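You operate a simulated robot arm through the tools that you are given. There is no shell and no other tool. Be economical: measure what you need, move in short steps, check, and stop when the job is done.

You are at the controls of a simulated robot arm. One attempt, no reset.

JOB
Load and check the gauge block named on the size card.
Fine: block into the blue nest, clamp shut, size dial and depth slider to the card's letter, check button once: the green lamp shows.

It is judged by the outcome, as a careful person would: the job done as asked, and still so three seconds after it is handed in. It fails if anything else is knocked over, pushed out of place, dropped, spilled or broken.

ROBOT AND FRAMES
A 7-joint arm with a two-finger parallel gripper, fixed in place. Base frame: the origin is at the foot of the arm, x ahead of it, y to its left, z up; the work surface is at about z = 175. Lengths are in mm, angles in degrees, forces in N, time in s.
With the tool pointing down near the work surface it reaches from about 100 to 580 mm from the base axis. Its first joint turns from -66.0 to 66.0 degrees. Payload 2.6 kg.
The TCP is the grasp point between the finger pads, 30 mm short of the fingertips. In the tool frame z runs along the fingers and y along their closing line. Largest opening 94 mm; finger width 28, thickness 10; the body of the gripper, 50 by 96 mm, starts 55 mm behind the TCP.
Orientation is that of the tool frame in the base frame, as a unit quaternion [w, x, y, z]. With the fingers straight down and closing along the base's y, the tool's x points along the base's -x, its y along +y and its z along -z.

CONTROLS
- The arm moves only by the tool arm_command. Its argument "targets" is a list of rows, each a list of 7 numbers: the shift along the tool's x, y, z in cm, then the turn, a rotation vector about the tool's x, y, z in degrees, then the opening, from 0 (shut) to 1 (fully open). In form: [[dx, dy, dz, ax, ay, az, fingers], ...]. A call has 1 to 8 rows; each row shifts and turns the commanded pose from where the row before left it, along the tool's axes as they then stand. Each row takes 0.2 s and may step no farther than 50 mm and 8.6 degrees from the row before; otherwise, or with a gripper value out of range, the whole call is refused. Where a pose cannot be reached the arm comes as near as it can. A force on the tool above 90 N (or 10 N above the force at the start of the call, whichever is more), or a blocked arm, ends the call early, and 0.2 s more pass. Each finger travels about 72 mm/s and halts on what it meets, pressing with about 30 N; the grip force reading is that of the motor and also rises with nothing between the fingers. The clock runs only during rows and for 0.2 s after the last one: add rows that do not move to give the fingers time. The reply holds the time, the measured pose of the TCP, the force on the tool along the base axes, the opening and the grip force, in the units named above and with some noise.
- Cameras (640 x 400 px; columns grow to the right, rows downward): "scene" is fixed at [36.3, 454.8, 554.8]; the picture's right is [-0.66, -0.75, 0.00], its down [-0.50, 0.44, -0.75] and it looks along [0.56, -0.50, -0.66] (base axes); focal length 214 px, centre (320, 200). "wrist" rides on the gripper at [-37, 0, -58] in the tool frame; the picture's right is [0.00, -1.00, 0.00], its down [0.97, 0.00, -0.24] and it looks along [0.24, 0.00, 0.97] (tool axes); focal length 218 px, centre (320, 200).
- camera(camera): a new picture of that camera. No time passes.
- measure_at(camera, pixels): for up to 12 pixels [column, row] of the newest picture of that camera ("zoom" is the newest enlarged one), the place [x, y, z] in the base frame of the surface seen there, good to about 2 mm, but the place of the scene camera against the robot may be out by one fixed shift of up to 12 mm in any direction. No time passes.
- close_up(camera, box): a new picture of the part [left, top, right, bottom] of that camera's present view, enlarged. No time passes.
- finish_job(): hands the job in; it is judged then, once.

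Go step by step. Measure first, check grasps and placings, and put right what went wrong. The budget is 80 turns and 54 pictures, counting those below and the enlarged ones. Unless the task says otherwise, let go and move clear before handing in, and close with one line.

The tools are called after ">>>" as name(argument=value, ...) on one line, values as JSON. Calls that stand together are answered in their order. arm_command: Moves the arm, as the interface text tells. Its arguments: {"type":"object","properties":{"targets":{"type":"array","items":{"type":"array","items":{"type":"number"}}}},"required":["targets"]} The other tools are called the same way: camera (camera) takes a picture; measure_at (camera, pixels) gives the place of the surface under pixels of a picture; close_up (camera, box) takes an enlarged picture of a part of a camera's view; finish_job () hands the job in.

At the start:

```text
clock: 0.0
tcp_pos: [275.9, 104.8, 432.0]
ee_rot: [0.0, 0.001, 1.0, 0.0]
force: [0.7, 0.3, 0.1]
grip_width: 93.7
gripper_force: 0.0
```

scene: 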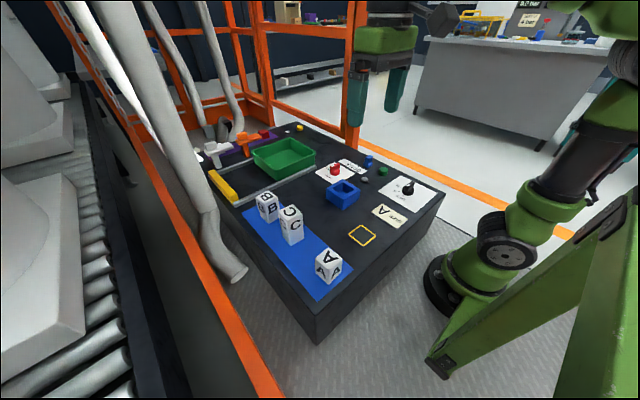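
wrist: 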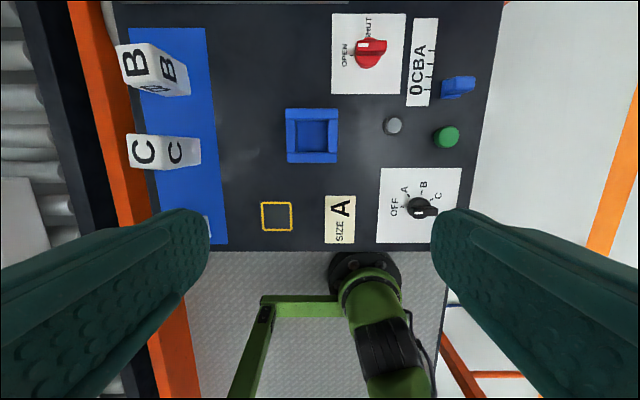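

The size card reads "A" (wrist px 340,215). I'll look closer at the controls and measure the key features.

>>> close_up(camera="wrist", box=[320, 0, 500, 250])

>>> close_up(camera="scene", box=[230, 140, 450, 310])

>>> measure_at(camera="wrist", pixels=[[312, 135], [290, 112], [335, 112], [290, 158], [335, 158], [370, 50], [458, 87], [393, 126], [446, 138], [420, 208], [277, 216], [230, 100]])

>>> measure_at(camera="scene", pixels=[[328, 254], [318, 262], [341, 262], [328, 282], [343, 186], [335, 168], [369, 160], [365, 180], [383, 169], [408, 188], [290, 212], [362, 235]])

```text
1.60 times, centred on (410, 125) of wrist
```

zoom: 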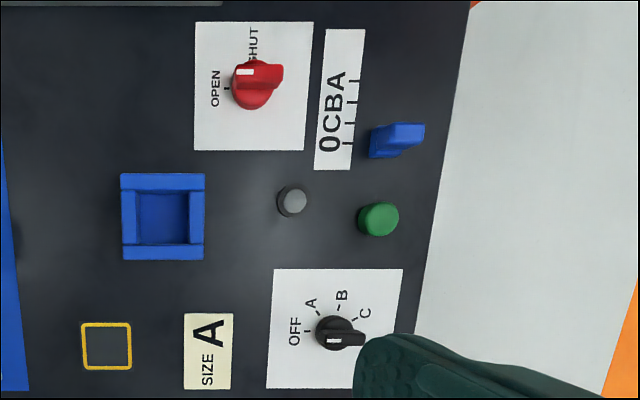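

```text
2.35 times, centred on (340, 225) of scene
```

zoom: 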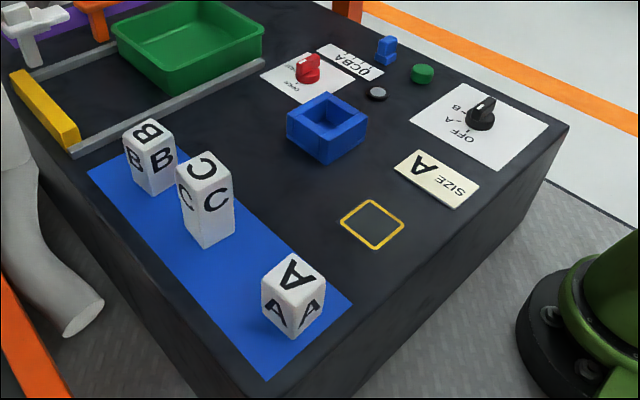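

```text
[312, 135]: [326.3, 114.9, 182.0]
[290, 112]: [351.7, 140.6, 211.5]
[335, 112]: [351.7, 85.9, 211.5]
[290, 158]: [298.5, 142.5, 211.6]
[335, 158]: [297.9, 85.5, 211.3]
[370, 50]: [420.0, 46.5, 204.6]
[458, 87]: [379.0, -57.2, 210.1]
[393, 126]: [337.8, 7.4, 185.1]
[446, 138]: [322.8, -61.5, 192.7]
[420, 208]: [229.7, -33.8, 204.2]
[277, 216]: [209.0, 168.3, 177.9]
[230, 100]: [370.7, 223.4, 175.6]
```

```text
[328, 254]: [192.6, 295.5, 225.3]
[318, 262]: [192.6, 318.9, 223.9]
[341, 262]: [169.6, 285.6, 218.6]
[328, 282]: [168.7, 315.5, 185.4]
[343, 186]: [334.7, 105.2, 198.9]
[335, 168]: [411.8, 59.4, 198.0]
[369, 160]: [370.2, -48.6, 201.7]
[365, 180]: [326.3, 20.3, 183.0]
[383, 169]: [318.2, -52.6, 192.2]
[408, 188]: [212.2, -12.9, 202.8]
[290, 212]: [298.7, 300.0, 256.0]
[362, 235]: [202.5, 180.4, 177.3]
```

Wrist data place the nest at about (325,114), with block A at roughly (195,290) after correcting the scene shift. I'll move above block A to see it squarely.

>>> arm_command(targets=[[1.15, 4.6, 0, 0, 0, 0, 1], [1.15, 4.6, 0, 0, 0, 0, 1], [1.15, 4.6, 0, 0, 0, 0, 1], [1.15, 4.6, 0, 0, 0, 0, 1], [0, 0, 0, 0, 0, 0, 1]])

>>> camera(camera="wrist")

```text
clock: 1.2
tcp_pos: [229.2, 289.9, 429.6]
ee_rot: [0.001, 0.0, 1.0, 0.0]
force: [-0.4, -0.1, -0.6]
grip_width: 94.1
gripper_force: 0.1
```

```text
49 pictures are left
```

wrist: 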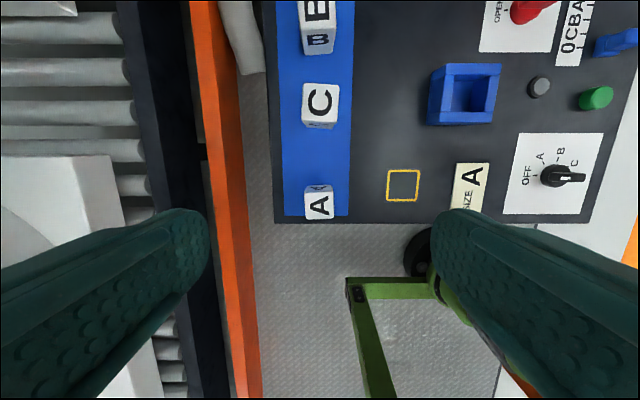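

>>> close_up(camera="wrist", box=[280, 50, 520, 230])

>>> measure_at(camera="wrist", pixels=[[308, 196], [332, 196], [308, 216], [331, 216], [445, 67], [498, 67], [443, 122], [492, 122], [320, 206], [478, 94]])

```text
2.22 times, centred on (400, 140) of wrist
```

zoom: 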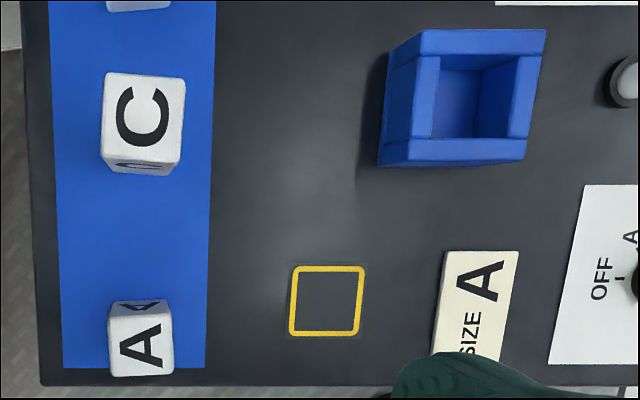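

```text
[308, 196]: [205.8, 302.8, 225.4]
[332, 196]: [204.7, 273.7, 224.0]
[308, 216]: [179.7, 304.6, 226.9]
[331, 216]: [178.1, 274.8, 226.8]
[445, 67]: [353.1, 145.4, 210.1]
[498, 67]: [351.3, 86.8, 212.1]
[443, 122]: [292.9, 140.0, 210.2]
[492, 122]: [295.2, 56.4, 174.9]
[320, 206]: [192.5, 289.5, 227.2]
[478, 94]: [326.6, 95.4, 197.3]
```

Zoom shows block A's top corners near (107,317),(172,313),(111,376),(175,372), tilted slightly. I'll measure these and the nest rim precisely.

>>> measure_at(camera="zoom", pixels=[[110, 321], [171, 316], [113, 374], [173, 370], [422, 31], [544, 31], [408, 158], [524, 157], [437, 55], [518, 58], [430, 136], [507, 136]])

```text
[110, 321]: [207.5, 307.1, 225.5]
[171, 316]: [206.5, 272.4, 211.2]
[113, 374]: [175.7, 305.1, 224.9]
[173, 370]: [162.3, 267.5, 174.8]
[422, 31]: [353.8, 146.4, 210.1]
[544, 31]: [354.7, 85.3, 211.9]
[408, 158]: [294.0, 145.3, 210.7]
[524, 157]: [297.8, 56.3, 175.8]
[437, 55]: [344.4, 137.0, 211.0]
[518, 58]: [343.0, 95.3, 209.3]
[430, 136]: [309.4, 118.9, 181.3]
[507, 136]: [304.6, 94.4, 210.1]
```

Block A: top centre ≈(191,289.5), ~34 mm square, top z 226; nest inner ≈40 mm centred (324.5,115.7), rim 211. I'll descend above the block to check its yaw.

>>> arm_command(targets=[[1.3, 0, 4.3, 0, 0, 0, 1], [1.3, 0, 4.3, 0, 0, 0, 1], [1.2, 0, 4.3, 0, 0, 0, 1], [0, 0, 0, 0, 0, 0, 1]])

>>> camera(camera="wrist")

```text
clock: 2.2
tcp_pos: [193.0, 290.7, 300.0]
ee_rot: [0.0, 0.0, 1.0, 0.0]
force: [0.2, 0.3, 0.3]
grip_width: 93.9
gripper_force: 0.0
```

```text
47 pictures are left
```

wrist: 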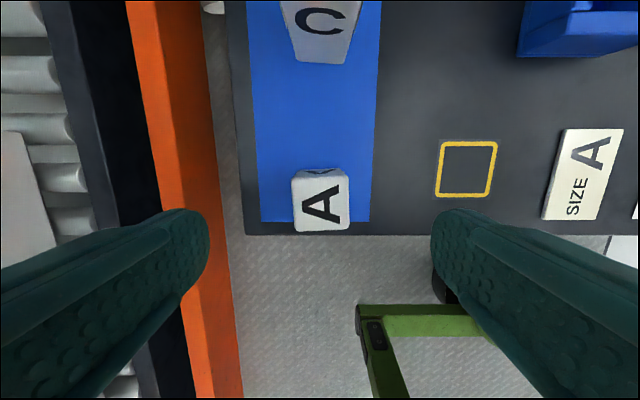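

Block A spans about (293,175)–(350,231), yaw about 4° counter-clockwise. Measuring its edges once more from here.

>>> measure_at(camera="wrist", pixels=[[297, 181], [343, 176], [300, 228], [347, 225], [321, 202], [321, 178], [323, 228], [297, 205], [346, 201]])

```text
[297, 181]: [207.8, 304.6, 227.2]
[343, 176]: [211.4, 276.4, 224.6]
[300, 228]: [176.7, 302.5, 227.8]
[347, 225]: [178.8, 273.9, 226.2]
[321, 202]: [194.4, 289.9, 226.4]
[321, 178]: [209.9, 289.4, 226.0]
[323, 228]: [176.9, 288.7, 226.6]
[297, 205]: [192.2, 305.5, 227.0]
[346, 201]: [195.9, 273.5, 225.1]
```

Centre is (193.5,289.5), yaw ≈4°. Aligning, descending to TCP z≈236 (fingertips at 206, so they stay above the nest rim later), and closing.

>>> arm_command(targets=[[0, -0.1, 3.0, 0, 0, -4, 1], [0, 0, 3.4, 0, 0, 0, 1], [0, 0, 0, 0, 0, 0, 1], [0, 0, 0, 0, 0, 0, 0.2], [0, 0, 0, 0, 0, 0, 0.2], [0, 0, 0, 0, 0, 0, 0.2], [0, 0, 0, 0, 0, 0, 0.2]])

>>> camera(camera="wrist")

```text
clock: 3.8
tcp_pos: [194.1, 288.0, 239.0]
ee_rot: [0.0, -0.035, 0.999, 0.0]
force: [-0.1, 0.5, 0.6]
grip_width: 35.7
gripper_force: 30.4
```

```text
46 pictures are left
```

wrist: 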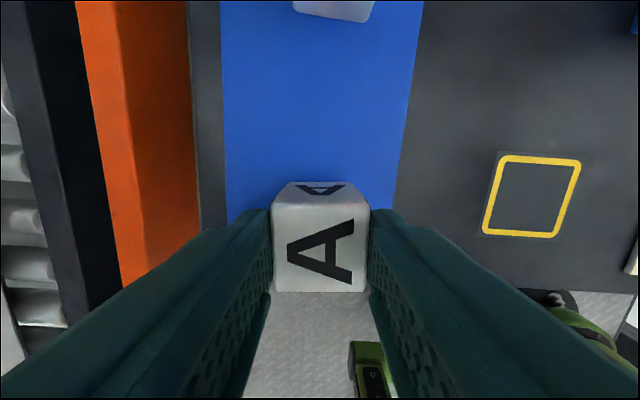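

Block A is gripped (35.7 mm, 30 N). Lifting, squaring the yaw, then moving above the nest.

>>> arm_command(targets=[[0, 0, -3.5, 0, 0, 0, 0.2], [0, 0, -3.5, 0, 0, 4, 0.2], [-2.61, -3.45, 0, 0, 0, 0, 0.2], [-2.61, -3.45, 0, 0, 0, 0, 0.2], [-2.61, -3.45, 0, 0, 0, 0, 0.2], [-2.61, -3.45, 0, 0, 0, 0, 0.2], [-2.61, -3.43, 0, 0, 0, 0, 0.2], [0, 0, 0, 0, 0, 0, 0.2]])

>>> camera(camera="wrist")

>>> close_up(camera="scene", box=[270, 110, 430, 240])

```text
clock: 5.6
tcp_pos: [320.9, 112.6, 306.0]
ee_rot: [0.0, -0.001, 1.0, 0.0]
force: [0.0, -0.6, -0.2]
grip_width: 18.6
gripper_force: 0.0
```

```text
45 pictures are left
```

wrist: 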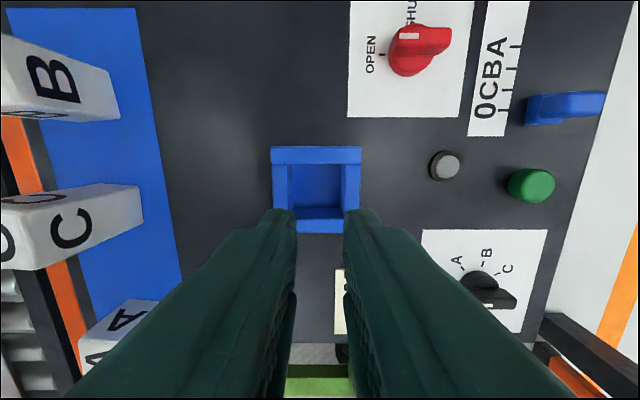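

```text
3.08 times, centred on (350, 175) of scene
```

zoom: 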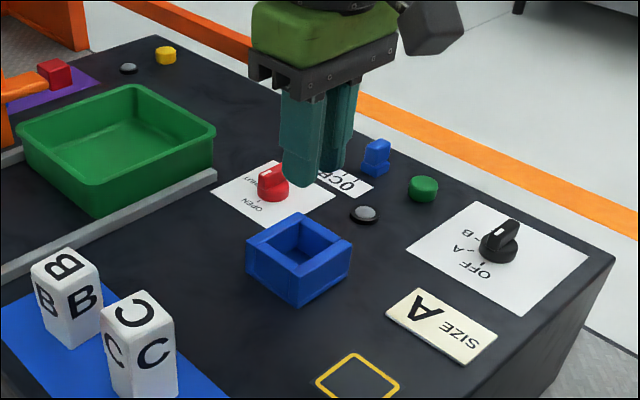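

The fingers are at 18.6 mm with nothing between them: the block slipped. Block A is still near its place at wrist (120,325); checking whether it stands.

>>> close_up(camera="scene", box=[230, 180, 390, 310])

>>> arm_command(targets=[[2.55, 3.55, 0, 0, 0, 0, 0.5], [2.55, 3.55, 0, 0, 0, 0, 1], [2.55, 3.55, 0, 0, 0, 0, 1], [2.55, 3.55, 0, 0, 0, 0, 1], [2.55, 3.55, 0, 0, 0, 0, 1], [0, 0, 0, 0, 0, 0, 1], [0, 0, 0, 0, 0, 0, 1]])

>>> camera(camera="wrist")

```text
3.08 times, centred on (310, 245) of scene
```

zoom: 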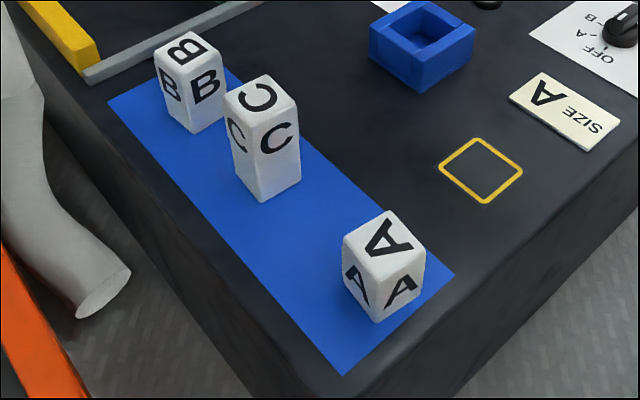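

```text
clock: 7.2
tcp_pos: [194.0, 291.2, 306.9]
ee_rot: [0.0, 0.0, 1.0, 0.0]
force: [0.3, 0.8, -0.3]
grip_width: 94.1
gripper_force: 0.0
```

```text
42 pictures are left
```

wrist: 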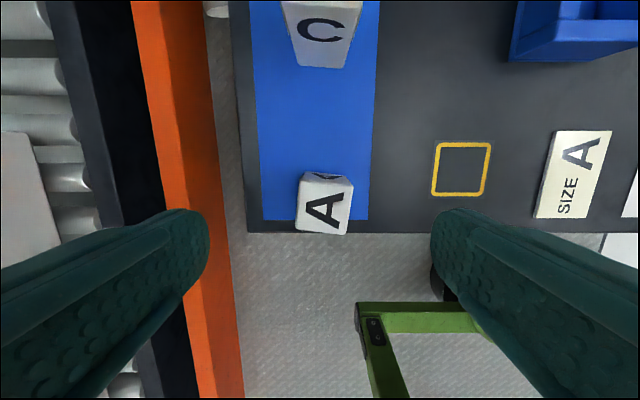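

Block A still stands, now turned about 7° clockwise (corners ≈(304,173),(353,183),(297,228),(346,234)). Measuring it again.

>>> measure_at(camera="wrist", pixels=[[306, 182], [350, 187], [300, 228], [344, 231], [325, 205], [328, 184], [322, 230], [302, 203], [348, 208]])

>>> close_up(camera="wrist", box=[280, 160, 376, 240])

```text
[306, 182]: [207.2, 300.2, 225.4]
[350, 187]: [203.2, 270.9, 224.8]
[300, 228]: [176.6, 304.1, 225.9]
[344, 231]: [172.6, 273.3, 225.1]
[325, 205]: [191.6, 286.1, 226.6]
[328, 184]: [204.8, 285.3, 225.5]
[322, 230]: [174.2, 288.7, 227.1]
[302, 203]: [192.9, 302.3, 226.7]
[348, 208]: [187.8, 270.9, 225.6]
```

```text
5.00 times, centred on (328, 200) of wrist
```

zoom: 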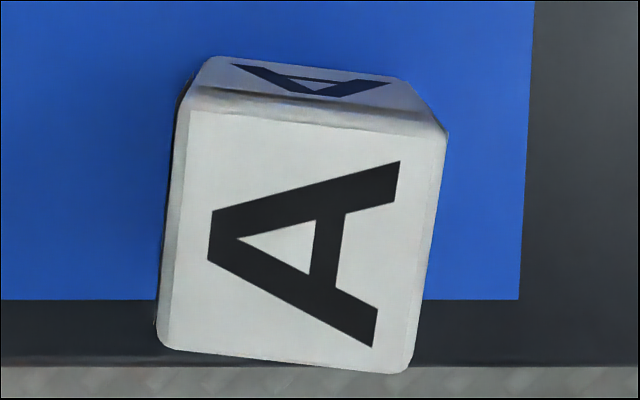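

Yaw is ≈+6°, centre ≈(190.5,287). Going down a bit deeper than before, opening still wide, and checking the height before closing.

>>> arm_command(targets=[[0.35, -0.42, 2.5, 0, 0, 6, 1], [0, 0, 2.4, 0, 0, 0, 1], [0, 0, 2.4, 0, 0, 0, 1], [0, 0, 0, 0, 0, 0, 1], [0, 0, 0, 0, 0, 0, 1]])

```text
clock: 8.4
tcp_pos: [190.0, 287.7, 235.2]
ee_rot: [0.0, 0.052, 0.999, 0.0]
force: [-0.9, -1.1, 0.0]
grip_width: 93.8
gripper_force: 0.1
```

Position is good (z 235). Lowering 3 mm more, closing firmly, then a slow small lift to test.

>>> arm_command(targets=[[0, 0, 0.3, 0, 0, 0, 1], [0, 0, 0, 0, 0, 0, 0], [0, 0, 0, 0, 0, 0, 0], [0, 0, 0, 0, 0, 0, 0], [0, 0, 0, 0, 0, 0, 0], [0, 0, -0.2, 0, 0, 0, 0], [0, 0, -0.3, 0, 0, 0, 0], [0, 0, -0.3, 0, 0, 0, 0]])

>>> arm_command(targets=[[0, 0, -0.3, 0, 0, 0, 0], [0, 0, -0.3, 0, 0, 0, 0], [0, 0, -0.3, 0, 0, 0, 0], [0, 0, -0.3, 0, 0, 0, 0]])

>>> camera(camera="wrist")

```text
clock: 10.2
tcp_pos: [191.7, 289.1, 239.7]
ee_rot: [0.001, 0.052, 0.999, 0.0]
force: [0.0, 0.6, -1.5]
grip_width: 35.4
gripper_force: 29.9
```

```text
clock: 11.2
tcp_pos: [191.5, 288.4, 251.1]
ee_rot: [0.0, 0.052, 0.999, 0.0]
force: [0.2, -0.5, -0.9]
grip_width: 35.3
gripper_force: 30.0
```

```text
40 pictures are left
```

wrist: 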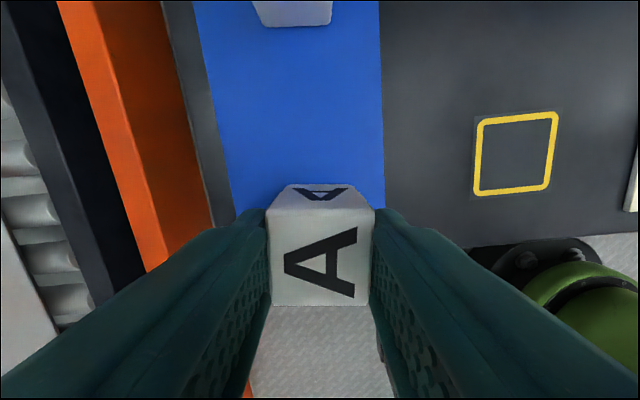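

The block rises with the fingers (35.3 mm, top face large at (320,260)). Confirming height, then continuing slowly.

>>> measure_at(camera="wrist", pixels=[[320, 235], [290, 220], [345, 220], [320, 295]])

>>> arm_command(targets=[[0, 0, -0.5, 0, 0, 0, 0], [0, 0, -0.7, 0, 0, 0, 0], [0, 0, -0.7, 0, 0, 0, 0], [0, 0, -0.7, 0, 0, 0, 0], [0, 0, -0.7, 0, 0, 0, 0], [0, 0, -0.5, 0, 0, -2, 0], [0, 0, 0, 0, 0, -2, 0], [0, 0, 0, 0, 0, -2, 0]])

```text
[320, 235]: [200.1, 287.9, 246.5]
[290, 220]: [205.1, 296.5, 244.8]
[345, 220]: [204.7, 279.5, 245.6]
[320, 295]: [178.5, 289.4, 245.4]
```

```text
clock: 13.0
tcp_pos: [192.4, 289.3, 290.8]
ee_rot: [0.0, 0.0, 1.0, 0.0]
force: [-0.2, 0.2, -1.5]
grip_width: 35.4
gripper_force: 30.2
```

Held firmly. Travelling gently toward the nest at constant height.

>>> arm_command(targets=[[-0.4, -0.53, 0, 0, 0, 0, 0], [-0.8, -1.05, 0, 0, 0, 0, 0], [-1.2, -1.58, 0, 0, 0, 0, 0], [-1.2, -1.58, 0, 0, 0, 0, 0], [-1.2, -1.58, 0, 0, 0, 0, 0], [-1.2, -1.58, 0, 0, 0, 0, 0], [-0.8, -1.05, 0, 0, 0, 0, 0], [-0.4, -0.53, 0, 0, 0, 0, 0]])

>>> arm_command(targets=[[-0.4, -0.53, 0, 0, 0, 0, 0], [-0.8, -1.05, 0, 0, 0, 0, 0], [-1.2, -1.58, 0, 0, 0, 0, 0], [-1.2, -1.58, 0, 0, 0, 0, 0], [-1.2, -1.58, 0, 0, 0, 0, 0], [-0.8, -1.05, 0, 0, 0, 0, 0], [-0.4, -0.5, 0, 0, 0, 0, 0], [0, 0, 0, 0, 0, 0, 0]])

>>> camera(camera="wrist")

```text
clock: 14.8
tcp_pos: [265.7, 193.7, 289.0]
ee_rot: [0.0, -0.001, 1.0, -0.001]
force: [-0.1, -0.2, -1.7]
grip_width: 35.3
gripper_force: 29.8
```

```text
clock: 16.6
tcp_pos: [324.2, 113.3, 290.7]
ee_rot: [0.001, 0.0, 1.0, 0.0]
force: [-0.1, -0.9, -1.2]
grip_width: 35.2
gripper_force: 30.0
```

```text
39 pictures are left
```

wrist: 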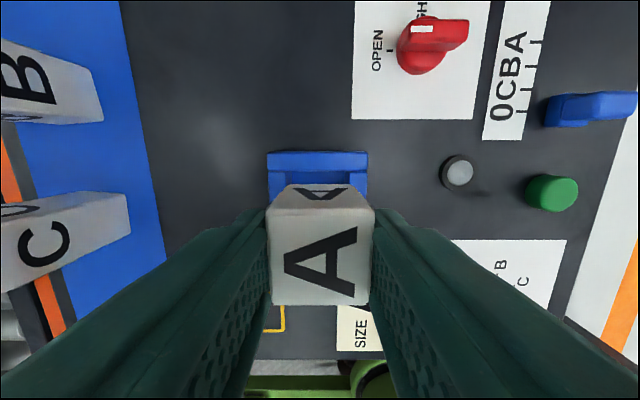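

Block is over the nest; comparing nest rim edges ((268,158),(367,158)) with the held block's position.

>>> measure_at(camera="wrist", pixels=[[270, 155], [365, 155], [270, 163], [365, 163], [318, 154], [273, 215], [368, 215], [275, 300], [366, 300], [320, 212], [320, 301]])

>>> close_up(camera="wrist", box=[240, 130, 400, 230])

```text
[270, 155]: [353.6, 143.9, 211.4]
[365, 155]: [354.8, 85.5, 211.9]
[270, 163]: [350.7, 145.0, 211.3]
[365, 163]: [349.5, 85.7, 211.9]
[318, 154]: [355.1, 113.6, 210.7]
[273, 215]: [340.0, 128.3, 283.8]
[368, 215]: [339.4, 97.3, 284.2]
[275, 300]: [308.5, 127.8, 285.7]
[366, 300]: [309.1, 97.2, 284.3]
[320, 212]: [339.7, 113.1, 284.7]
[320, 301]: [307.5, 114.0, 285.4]
```

```text
4.00 times, centred on (320, 180) of wrist
```

zoom: 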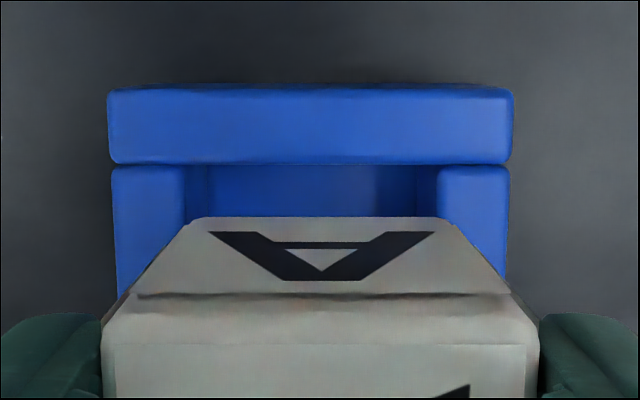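

Block is ~2 mm short in y and 0.5 mm in x relative to the nest centre (324.4,115). Correcting and descending slowly.

>>> arm_command(targets=[[-0.05, 0.2, 0.3, 0, 0, 0, 0], [0, 0, 0.5, 0, 0, 0, 0], [0, 0, 0.5, 0, 0, 0, 0], [0, 0, 0.5, 0, 0, 0, 0], [0, 0, 0.4, 0, 0, 0, 0], [0, 0, 0.3, 0, 0, 0, 0], [0, 0, 0.2, 0, 0, 0, 0], [0, 0, 0, 0, 0, 0, 0]])

>>> camera(camera="wrist")

>>> close_up(camera="scene", box=[300, 150, 380, 215])

```text
clock: 18.4
tcp_pos: [325.1, 118.7, 265.4]
ee_rot: [0.003, 0.0, 1.0, 0.002]
force: [-5.1, -2.1, 38.9]
grip_width: 35.2
gripper_force: 30.6
```

```text
37 pictures are left
```

wrist: 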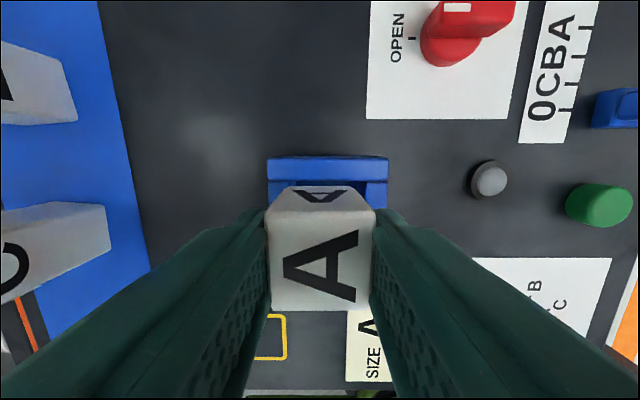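

```text
6.15 times, centred on (340, 182) of scene
```

zoom: 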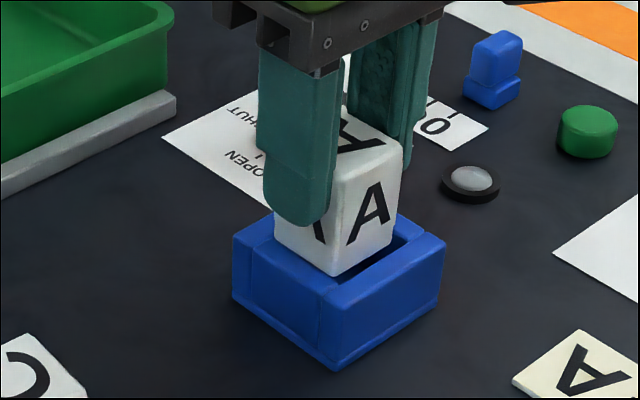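

The block is resting on the nest's +y rim (force 39 N; y 118.7, nest appears shifted right at cols 267–388). Lifting 12 mm and shifting −4 mm in y.

>>> arm_command(targets=[[0, 0, -0.4, 0, 0, 0, 0], [0, 0, -0.5, 0, 0, 0, 0], [0, -0.2, -0.3, 0, 0, 0, 0], [0, -0.2, 0, 0, 0, 0, 0], [0, 0, 0, 0, 0, 0, 0], [0, 0, 0, 0, 0, 0, 0]])

>>> close_up(camera="wrist", box=[240, 130, 400, 230])

>>> close_up(camera="scene", box=[300, 150, 380, 215])

>>> measure_at(camera="wrist", pixels=[[285, 205], [358, 205], [320, 205], [320, 250], [320, 305], [320, 160]])

```text
clock: 19.8
tcp_pos: [323.7, 114.9, 275.5]
ee_rot: [0.0, 0.0, 1.0, 0.001]
force: [0.3, -0.2, -2.0]
grip_width: 35.1
gripper_force: 29.6
```

```text
4.00 times, centred on (320, 180) of wrist
```

zoom: 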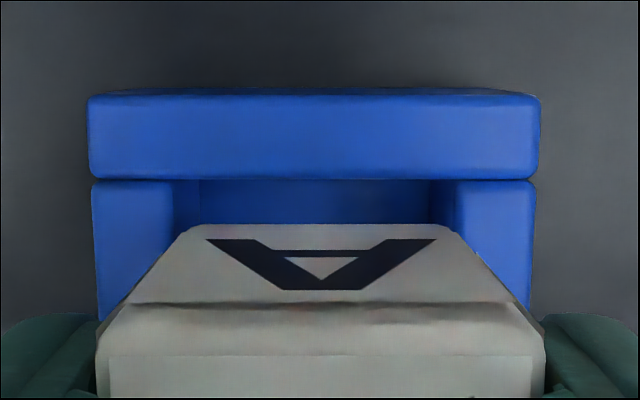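

```text
6.15 times, centred on (340, 182) of scene
```

zoom: 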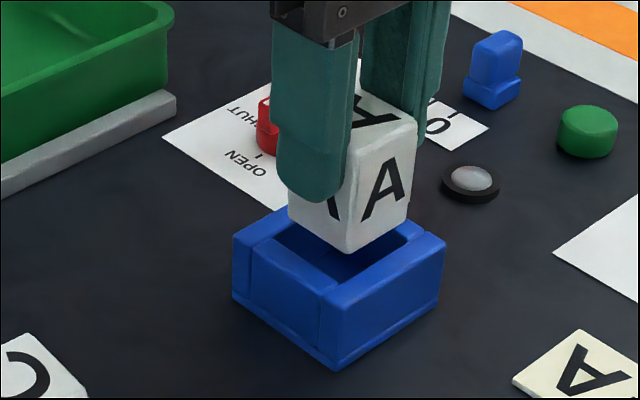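

```text
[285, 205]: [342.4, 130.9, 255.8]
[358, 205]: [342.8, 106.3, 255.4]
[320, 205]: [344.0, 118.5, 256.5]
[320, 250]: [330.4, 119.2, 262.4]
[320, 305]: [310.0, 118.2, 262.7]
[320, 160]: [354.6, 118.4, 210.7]
```

Now the nest (zoom cols 88–540) is centred with the block (186–452) within ~1 mm; x needs about +1 mm. Descending slowly again.

>>> arm_command(targets=[[-0.1, 0.08, 0.3, 0, 0, 0, 0], [0, 0, 0.3, 0, 0, 0, 0], [0, 0, 0.3, 0, 0, 0, 0], [0, 0, 0.3, 0, 0, 0, 0], [0, 0, 0.3, 0, 0, 0, 0], [0, 0, 0.2, 0, 0, 0, 0], [0, 0, 0, 0, 0, 0, 0]])

>>> close_up(camera="scene", box=[300, 150, 380, 215])

```text
clock: 21.4
tcp_pos: [327.0, 114.1, 257.4]
ee_rot: [0.001, 0.0, 1.0, 0.0]
force: [0.3, -0.2, -2.6]
grip_width: 35.2
gripper_force: 29.9
```

```text
6.15 times, centred on (340, 182) of scene
```

zoom: 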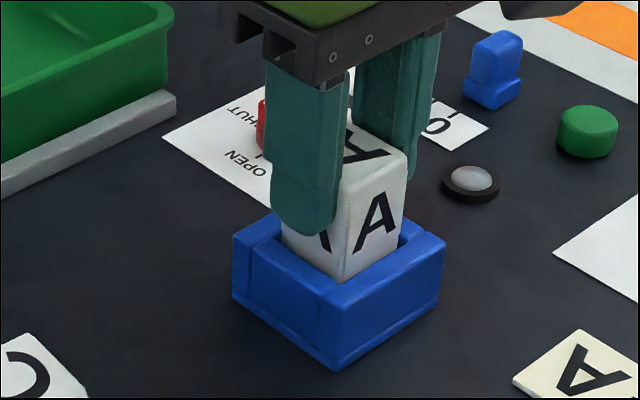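

The block has entered the nest with no contact force. Continuing down ~13 mm.

>>> arm_command(targets=[[0, 0, 0.3, 0, 0, 0, 0], [0, 0, 0.3, 0, 0, 0, 0], [0, 0, 0.3, 0, 0, 0, 0], [0, 0, 0.2, 0, 0, 0, 0], [0, 0, 0.1, 0, 0, 0, 0], [0, 0, 0, 0, 0, 0, 0]])

>>> close_up(camera="scene", box=[300, 150, 380, 215])

```text
clock: 22.8
tcp_pos: [324.7, 114.3, 245.1]
ee_rot: [0.0, 0.0, 1.0, 0.0]
force: [0.7, 0.3, -0.6]
grip_width: 35.4
gripper_force: 29.7
```

```text
6.15 times, centred on (340, 182) of scene
```

zoom: 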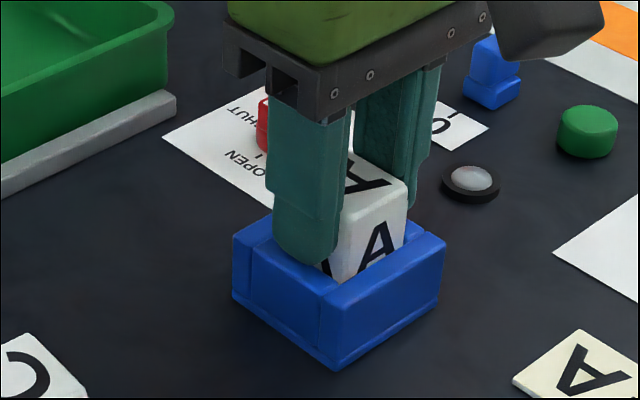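

Fingertips are just above the rim and the block is ~5 mm off the nest floor, well guided. Releasing and rising.

>>> arm_command(targets=[[0, 0, 0, 0, 0, 0, 0.45], [0, 0, 0, 0, 0, 0, 0.6], [0, 0, 0, 0, 0, 0, 0.6], [0, 0, -1, 0, 0, 0, 0.6], [0, 0, -3, 0, 0, 0, 0.6], [0, 0, -4, 0, 0, 0, 0.6], [0, 0, -4, 0, 0, 0, 0.6], [0, 0, 0, 0, 0, 0, 0.6]])

>>> camera(camera="wrist")

>>> close_up(camera="scene", box=[300, 130, 440, 220])

```text
clock: 24.6
tcp_pos: [323.0, 112.5, 365.5]
ee_rot: [0.0, 0.0, 1.0, 0.0]
force: [0.5, -0.1, -0.5]
grip_width: 56.3
gripper_force: 0.2
```

```text
31 pictures are left
```

wrist: 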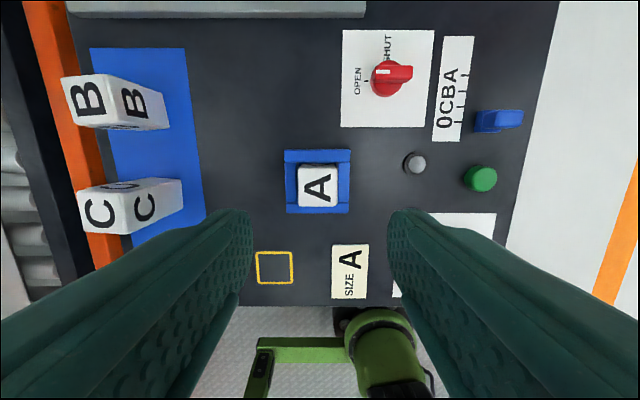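

```text
4.44 times, centred on (370, 175) of scene
```

zoom: 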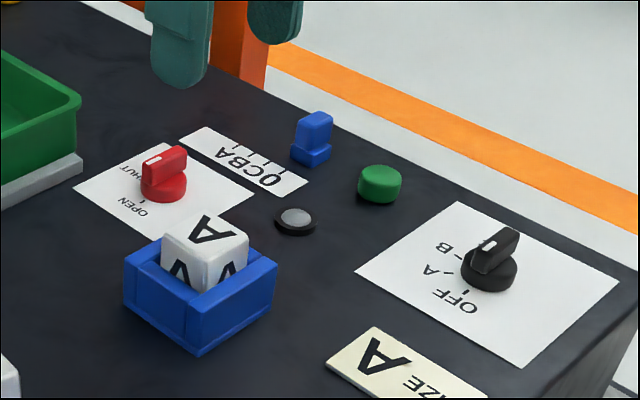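

Block A sits down in the nest. Next the red clamp knob: moving above (418,47) to see its geometry.

>>> arm_command(targets=[[-3.4, -2.15, 1.17, 0, 0, 0, 0.6], [-3.4, -2.15, 1.17, 0, 0, 0, 0.6], [-3.4, -2.15, 1.17, 0, 0, 0, 0.6], [0, 0, 0, 0, 0, 0, 0.6]])

>>> close_up(camera="wrist", box=[240, 100, 480, 250])

>>> measure_at(camera="zoom", pixels=[[200, 200], [100, 300]])

```text
clock: 25.6
tcp_pos: [428.0, 49.8, 328.7]
ee_rot: [0.0, 0.0, 1.0, 0.0]
force: [-1.3, 0.2, 0.8]
grip_width: 56.6
gripper_force: 0.1
```

```text
2.67 times, centred on (360, 175) of wrist
```

zoom: 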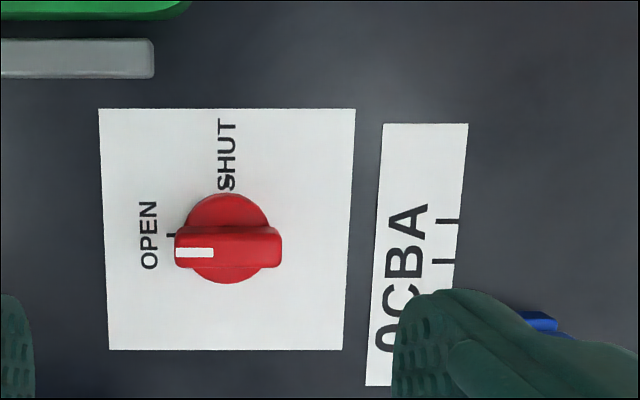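

```text
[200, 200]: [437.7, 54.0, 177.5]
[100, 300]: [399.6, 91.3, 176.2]
```

The red bar lies along y with its white pointer to OPEN (+y, left); SHUT is up (+x), i.e. a +90° turn about tool z. Measuring the bar.

>>> measure_at(camera="zoom", pixels=[[180, 240], [276, 240], [228, 231], [228, 243], [228, 252], [228, 263], [228, 210], [228, 276], [190, 252], [172, 235], [228, 184], [250, 300]])

```text
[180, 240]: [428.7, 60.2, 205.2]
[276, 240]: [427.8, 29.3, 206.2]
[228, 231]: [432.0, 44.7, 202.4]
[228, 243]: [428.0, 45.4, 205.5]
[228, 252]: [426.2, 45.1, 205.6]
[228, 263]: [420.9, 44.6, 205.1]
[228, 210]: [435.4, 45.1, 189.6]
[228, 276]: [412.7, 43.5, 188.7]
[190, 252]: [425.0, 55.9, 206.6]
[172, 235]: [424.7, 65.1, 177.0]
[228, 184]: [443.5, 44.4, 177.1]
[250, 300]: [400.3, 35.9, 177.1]
```

Relative to the TCP the bar's centre is (−1.4, −4.8) mm; bar 12 mm thick, z 189–206. Centring and turning −90° so the fingers close along x.

>>> arm_command(targets=[[0.14, -0.47, 0, 0, 0, -8.2, 0.5], [0, 0, 0, 0, 0, -8.2, 0.5], [0, 0, 0, 0, 0, -8.2, 0.5], [0, 0, 0, 0, 0, -8.2, 0.5], [0, 0, 0, 0, 0, -8.2, 0.5], [0, 0, 0, 0, 0, -8.2, 0.5], [0, 0, 0, 0, 0, -8.2, 0.5], [0, 0, 0, 0, 0, -8.2, 0.5]])

>>> arm_command(targets=[[0, 0, 0, 0, 0, -8.2, 0.5], [0, 0, 0, 0, 0, -8.2, 0.5], [0, 0, 0, 0, 0, -8.0, 0.5], [0, 0, 0, 0, 0, 0, 0.5], [0, 0, 0, 0, 0, 0, 0.5]])

>>> camera(camera="wrist")

```text
clock: 27.4
tcp_pos: [425.8, 45.9, 331.4]
ee_rot: [0.0, -0.543, 0.839, 0.0]
force: [-0.5, -0.2, -0.3]
grip_width: 47.1
gripper_force: 0.0
```

```text
clock: 28.6
tcp_pos: [425.9, 44.7, 331.0]
ee_rot: [0.0, 0.707, -0.707, 0.0]
force: [-0.5, 0.9, 0.2]
grip_width: 47.2
gripper_force: 0.1
```

```text
28 pictures are left
```

wrist: 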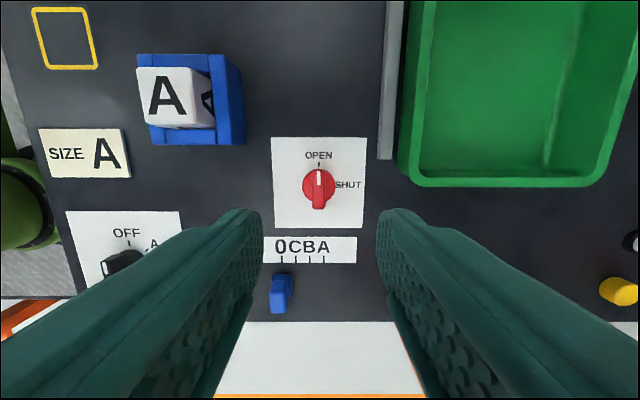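

The bar is centred between the fingers (col 319). Descending to TCP ≈222 with a narrower opening, keeping clear of the rail.

>>> arm_command(targets=[[-0.15, 0.05, 3.5, 0, 0, 0, 0.35], [0, 0, 3.5, 0, 0, 0, 0.35], [0, 0, 2.5, 0, 0, 0, 0.35], [0, 0, 1.2, 0, 0, 0, 0.35], [0, 0, 0, 0, 0, 0, 0.35], [0, 0, 0, 0, 0, 0, 0.35]])

>>> camera(camera="wrist")

```text
clock: 30.0
tcp_pos: [423.9, 47.8, 223.7]
ee_rot: [0.0, -0.707, 0.707, 0.0]
force: [0.6, -0.3, 0.1]
grip_width: 32.8
gripper_force: 0.1
```

```text
27 pictures are left
```

wrist: 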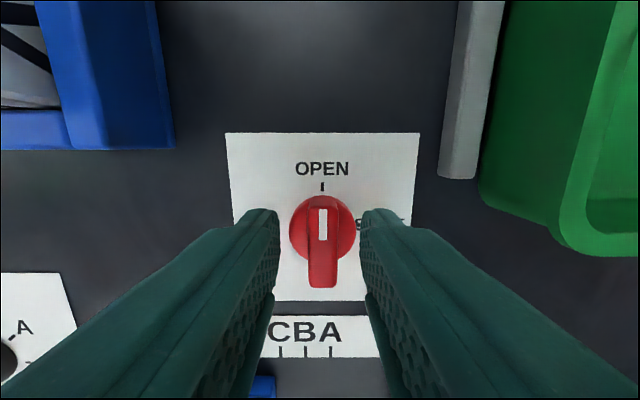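

Fingers straddle the bar. Closing on it.

>>> arm_command(targets=[[0, 0, 0, 0, 0, 0, 0], [0, 0, 0, 0, 0, 0, 0], [0, 0, 0, 0, 0, 0, 0]])

>>> arm_command(targets=[[0, 0, 0, 0, 0, 8.2, 0], [0, 0, 0, 0, 0, 8.2, 0], [0, 0, 0, 0, 0, 8.2, 0], [0, 0, 0, 0, 0, 8.2, 0], [0, 0, 0, 0, 0, 8.2, 0], [0, 0, 0, 0, 0, 8.2, 0]])

```text
clock: 30.8
tcp_pos: [424.2, 46.6, 223.4]
ee_rot: [-0.001, 0.708, -0.707, 0.001]
force: [21.1, 3.7, -8.1]
grip_width: 11.7
gripper_force: 45.1
```

```text
clock: 32.2
tcp_pos: [426.1, 46.1, 223.3]
ee_rot: [0.002, -0.347, 0.938, -0.001]
force: [26.7, 1.8, -0.8]
grip_width: 12.0
gripper_force: 44.7
```

The knob is turning with the gripper (49° so far, modest side force). Continuing the remaining 41°.

>>> arm_command(targets=[[0, 0, 0, 0, 0, 8.2, 0], [0, 0, 0, 0, 0, 8.2, 0], [0, 0, 0, 0, 0, 8.2, 0], [0, 0, 0, 0, 0, 8.2, 0], [0, 0, 0, 0, 0, 8.2, 0], [0, 0, 0, 0, 0, 0, 0]])

>>> close_up(camera="wrist", box=[220, 100, 420, 300])

```text
clock: 33.6
tcp_pos: [427.6, 45.2, 223.7]
ee_rot: [0.003, 0.001, 1.0, -0.001]
force: [34.9, -3.9, -17.7]
grip_width: 12.0
gripper_force: 44.7
```

```text
2.00 times, centred on (320, 200) of wrist
```

zoom: 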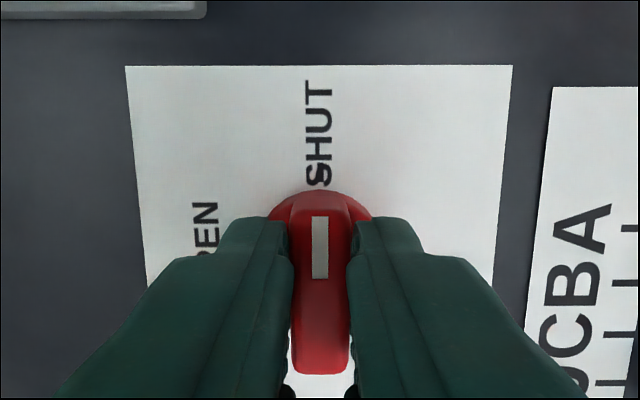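

White pointer aims at SHUT. Releasing, rising, and moving to view the slider.

>>> arm_command(targets=[[0, 0, 0, 0, 0, 0, 0.35], [0, 0, 0, 0, 0, 0, 0.35], [0, 0, -3, 0, 0, 0, 0.35], [0, 0, -4, 0, 0, 0, 0.35], [1.2, -3.2, -1.5, 0, 0, 0, 0.6], [1.3, -3.2, 0, 0, 0, 0, 0.6], [1.3, -3.1, 0, 0, 0, 0, 0.6], [0, 0, 0, 0, 0, 0, 0.6]])

>>> camera(camera="wrist")

>>> close_up(camera="scene", box=[300, 130, 440, 220])

```text
clock: 35.4
tcp_pos: [388.3, -49.3, 310.3]
ee_rot: [0.0, 0.002, 1.0, 0.0]
force: [1.2, -0.3, 0.4]
grip_width: 56.5
gripper_force: 0.0
```

```text
25 pictures are left
```

wrist: 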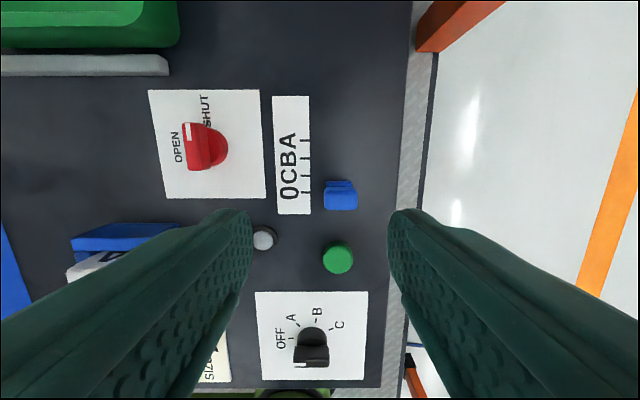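

```text
4.44 times, centred on (370, 175) of scene
```

zoom: 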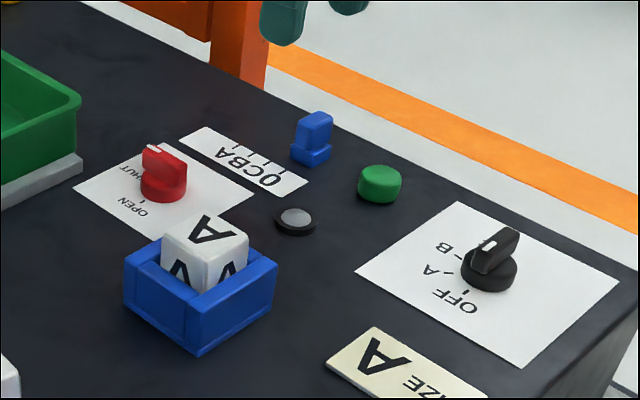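

Clamp is SHUT. Zooming on slider and scale (slider px 340,195; ticks px 305,140–192).

>>> close_up(camera="wrist", box=[260, 90, 388, 220])

>>> measure_at(camera="wrist", pixels=[[306, 140], [305, 157], [305, 175], [306, 192], [340, 204], [340, 195], [330, 200], [350, 200], [340, 185], [338, 260], [264, 238]])

```text
3.08 times, centred on (324, 155) of wrist
```

zoom: 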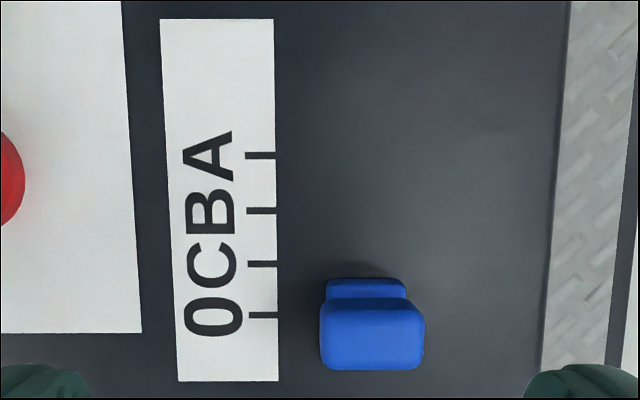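

```text
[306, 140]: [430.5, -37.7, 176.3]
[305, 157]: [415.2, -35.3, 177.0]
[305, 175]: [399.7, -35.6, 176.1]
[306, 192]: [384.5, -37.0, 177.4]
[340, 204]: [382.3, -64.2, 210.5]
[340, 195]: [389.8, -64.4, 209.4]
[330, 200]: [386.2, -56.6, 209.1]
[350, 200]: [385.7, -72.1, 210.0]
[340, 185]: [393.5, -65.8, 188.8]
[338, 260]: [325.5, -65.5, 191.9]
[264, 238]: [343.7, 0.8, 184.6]
```

Ticks: 0 at x 384.5, C 399.7, B 415.2, A 430.5; the slider stands at 0, so it needs +46 mm in x. Descending to grip its handle (centre y −65).

>>> arm_command(targets=[[0.18, -1.57, 2, 0, 0, 0, 0.6], [0, 0, 3, 0, 0, 0, 0.6], [0, 0, 2.5, 0, 0, 0, 0.6], [0, 0, 1.1, 0, 0, 0, 0.6], [0, 0, 0, 0, 0, 0, 0.6], [0, 0, 0, 0, 0, 0, 0.6]])

>>> camera(camera="wrist")

```text
clock: 36.8
tcp_pos: [386.2, -64.6, 221.9]
ee_rot: [0.0, 0.002, 1.0, -0.001]
force: [0.4, -0.2, -0.9]
grip_width: 56.4
gripper_force: 0.0
```

```text
22 pictures are left
```

wrist: 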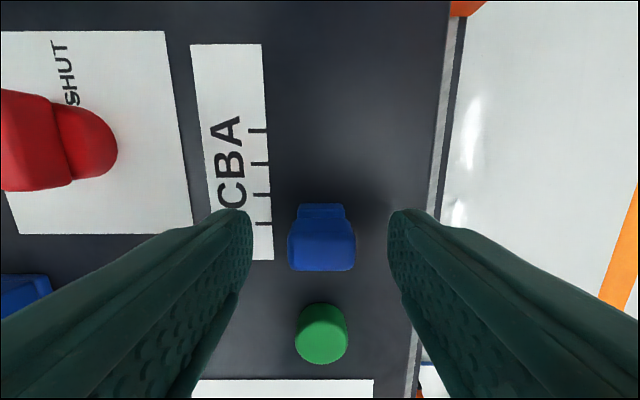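

Handle is centred between the fingers. Closing, then sliding +x gently.

>>> arm_command(targets=[[0, 0, 0, 0, 0, 0, 0], [0, 0, 0, 0, 0, 0, 0], [0, 0, 0, 0, 0, 0, 0], [-0.5, 0, 0, 0, 0, 0, 0], [-0.8, 0, 0, 0, 0, 0, 0], [-0.8, 0, 0, 0, 0, 0, 0], [-0.8, 0, 0, 0, 0, 0, 0], [-0.8, 0, 0, 0, 0, 0, 0]])

>>> camera(camera="wrist")

```text
clock: 38.6
tcp_pos: [422.6, -64.5, 222.9]
ee_rot: [-0.001, 0.003, 1.0, -0.001]
force: [-2.0, -14.6, -10.0]
grip_width: 25.7
gripper_force: 44.6
```

```text
21 pictures are left
```

wrist: 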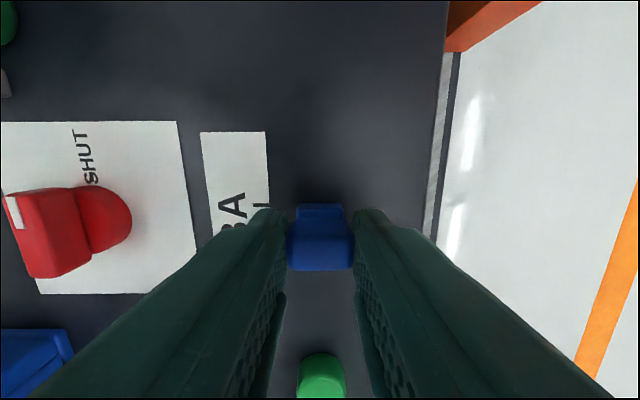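

The slider moves with the gripper (+37 mm so far). Completing to +46 mm, then releasing and rising to check.

>>> arm_command(targets=[[-0.5, 0, 0, 0, 0, 0, 0], [-0.4, 0, 0, 0, 0, 0, 0], [0, 0, 0, 0, 0, 0, 0], [0, 0, 0, 0, 0, 0, 0]])

>>> arm_command(targets=[[0, 0, 0, 0, 0, 0, 0.5], [0, 0, 0, 0, 0, 0, 0.6], [0, 0, -3, 0, 0, 0, 0.6], [0, 0, -3, 0, 0, 0, 0.6], [0, 0.8, -3, 0, 0, 0, 0.6], [0, 0.8, 0, 0, 0, 0, 0.6], [0, 0, 0, 0, 0, 0, 0.6]])

>>> close_up(camera="wrist", box=[260, 100, 388, 230])

```text
clock: 39.6
tcp_pos: [431.0, -64.8, 222.1]
ee_rot: [-0.001, 0.001, 1.0, -0.001]
force: [0.4, -18.1, -20.2]
grip_width: 25.5
gripper_force: 44.9
```

```text
clock: 41.2
tcp_pos: [430.7, -48.5, 313.3]
ee_rot: [0.0, 0.002, 1.0, 0.0]
force: [-0.2, 0.0, -0.3]
grip_width: 56.5
gripper_force: 0.0
```

```text
3.08 times, centred on (324, 165) of wrist
```

zoom: 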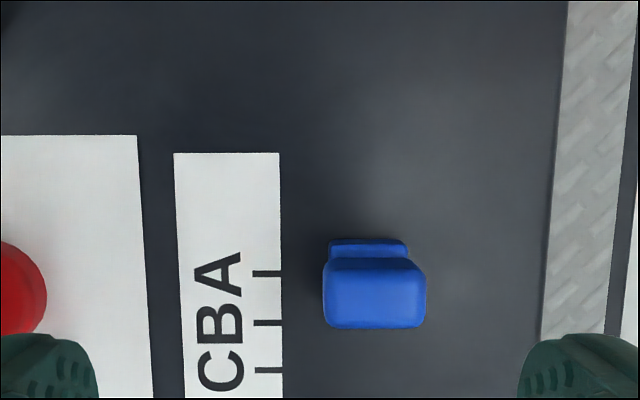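

Tick A (zoom row 273) sits relative to the slider just as tick 0 did before. Quick measure to confirm, same points as before.

>>> measure_at(camera="zoom", pixels=[[268, 273], [268, 322], [268, 371], [370, 248], [375, 268], [375, 295], [375, 322]])

>>> arm_command(targets=[[4.4, 0, 0, 0, 0, 0, 0.6], [4.4, 0, 0, 0, 0, 0, 0.6], [4.4, 0.2, 0, 0, 0, 0, 0.6], [4.4, 0.4, 0, 0, 0, 0, 0.6], [0, 0, 0, 0, 0, 0, 0.6], [0, 0, 0, 0, 0, 0, 0.6]])

>>> camera(camera="wrist")

```text
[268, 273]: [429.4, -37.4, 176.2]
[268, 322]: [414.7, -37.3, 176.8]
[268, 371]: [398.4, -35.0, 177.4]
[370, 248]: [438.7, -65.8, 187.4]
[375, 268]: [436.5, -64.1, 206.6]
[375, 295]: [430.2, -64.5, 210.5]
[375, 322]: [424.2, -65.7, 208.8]
```

```text
clock: 42.6
tcp_pos: [255.1, -43.1, 314.4]
ee_rot: [0.0, 0.002, 1.0, 0.001]
force: [0.7, -0.1, -0.4]
grip_width: 56.2
gripper_force: 0.0
```

```text
19 pictures are left
```

wrist: 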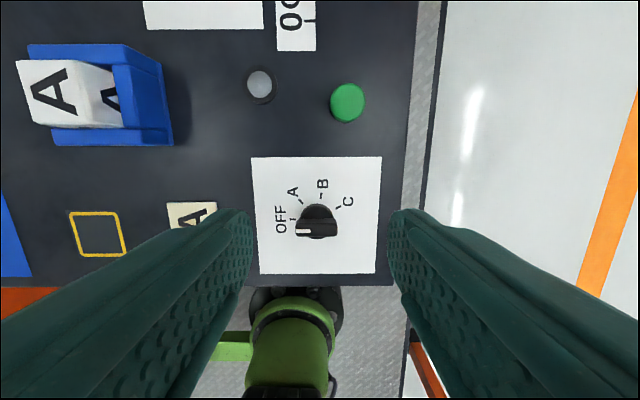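

Slider is on A (430.3 vs tick 429.4). The dial's white pointer is at OFF (left). Measuring ticks and bar to get the turn angle to A.

>>> close_up(camera="wrist", box=[250, 160, 378, 260])

>>> measure_at(camera="wrist", pixels=[[293, 219], [301, 202], [321, 195], [338, 207], [316, 211], [298, 231], [335, 231], [316, 223], [316, 230], [316, 237]])

```text
4.00 times, centred on (314, 210) of wrist
```

zoom: 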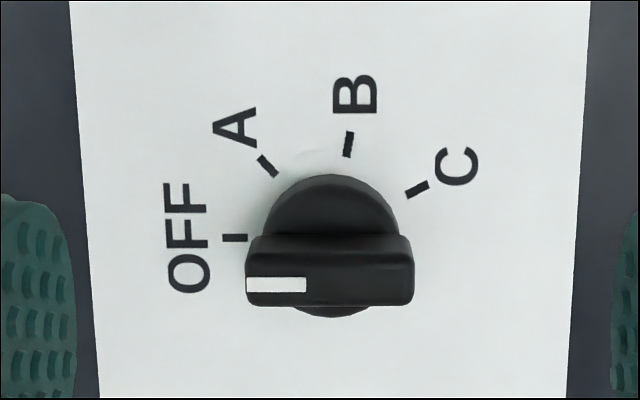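

```text
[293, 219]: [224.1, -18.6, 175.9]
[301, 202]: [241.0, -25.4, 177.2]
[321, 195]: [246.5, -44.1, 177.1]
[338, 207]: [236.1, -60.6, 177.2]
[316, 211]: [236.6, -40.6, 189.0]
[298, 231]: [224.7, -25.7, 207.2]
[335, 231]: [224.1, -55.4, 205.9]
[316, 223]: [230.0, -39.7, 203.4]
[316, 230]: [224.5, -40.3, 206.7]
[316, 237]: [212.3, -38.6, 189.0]
```

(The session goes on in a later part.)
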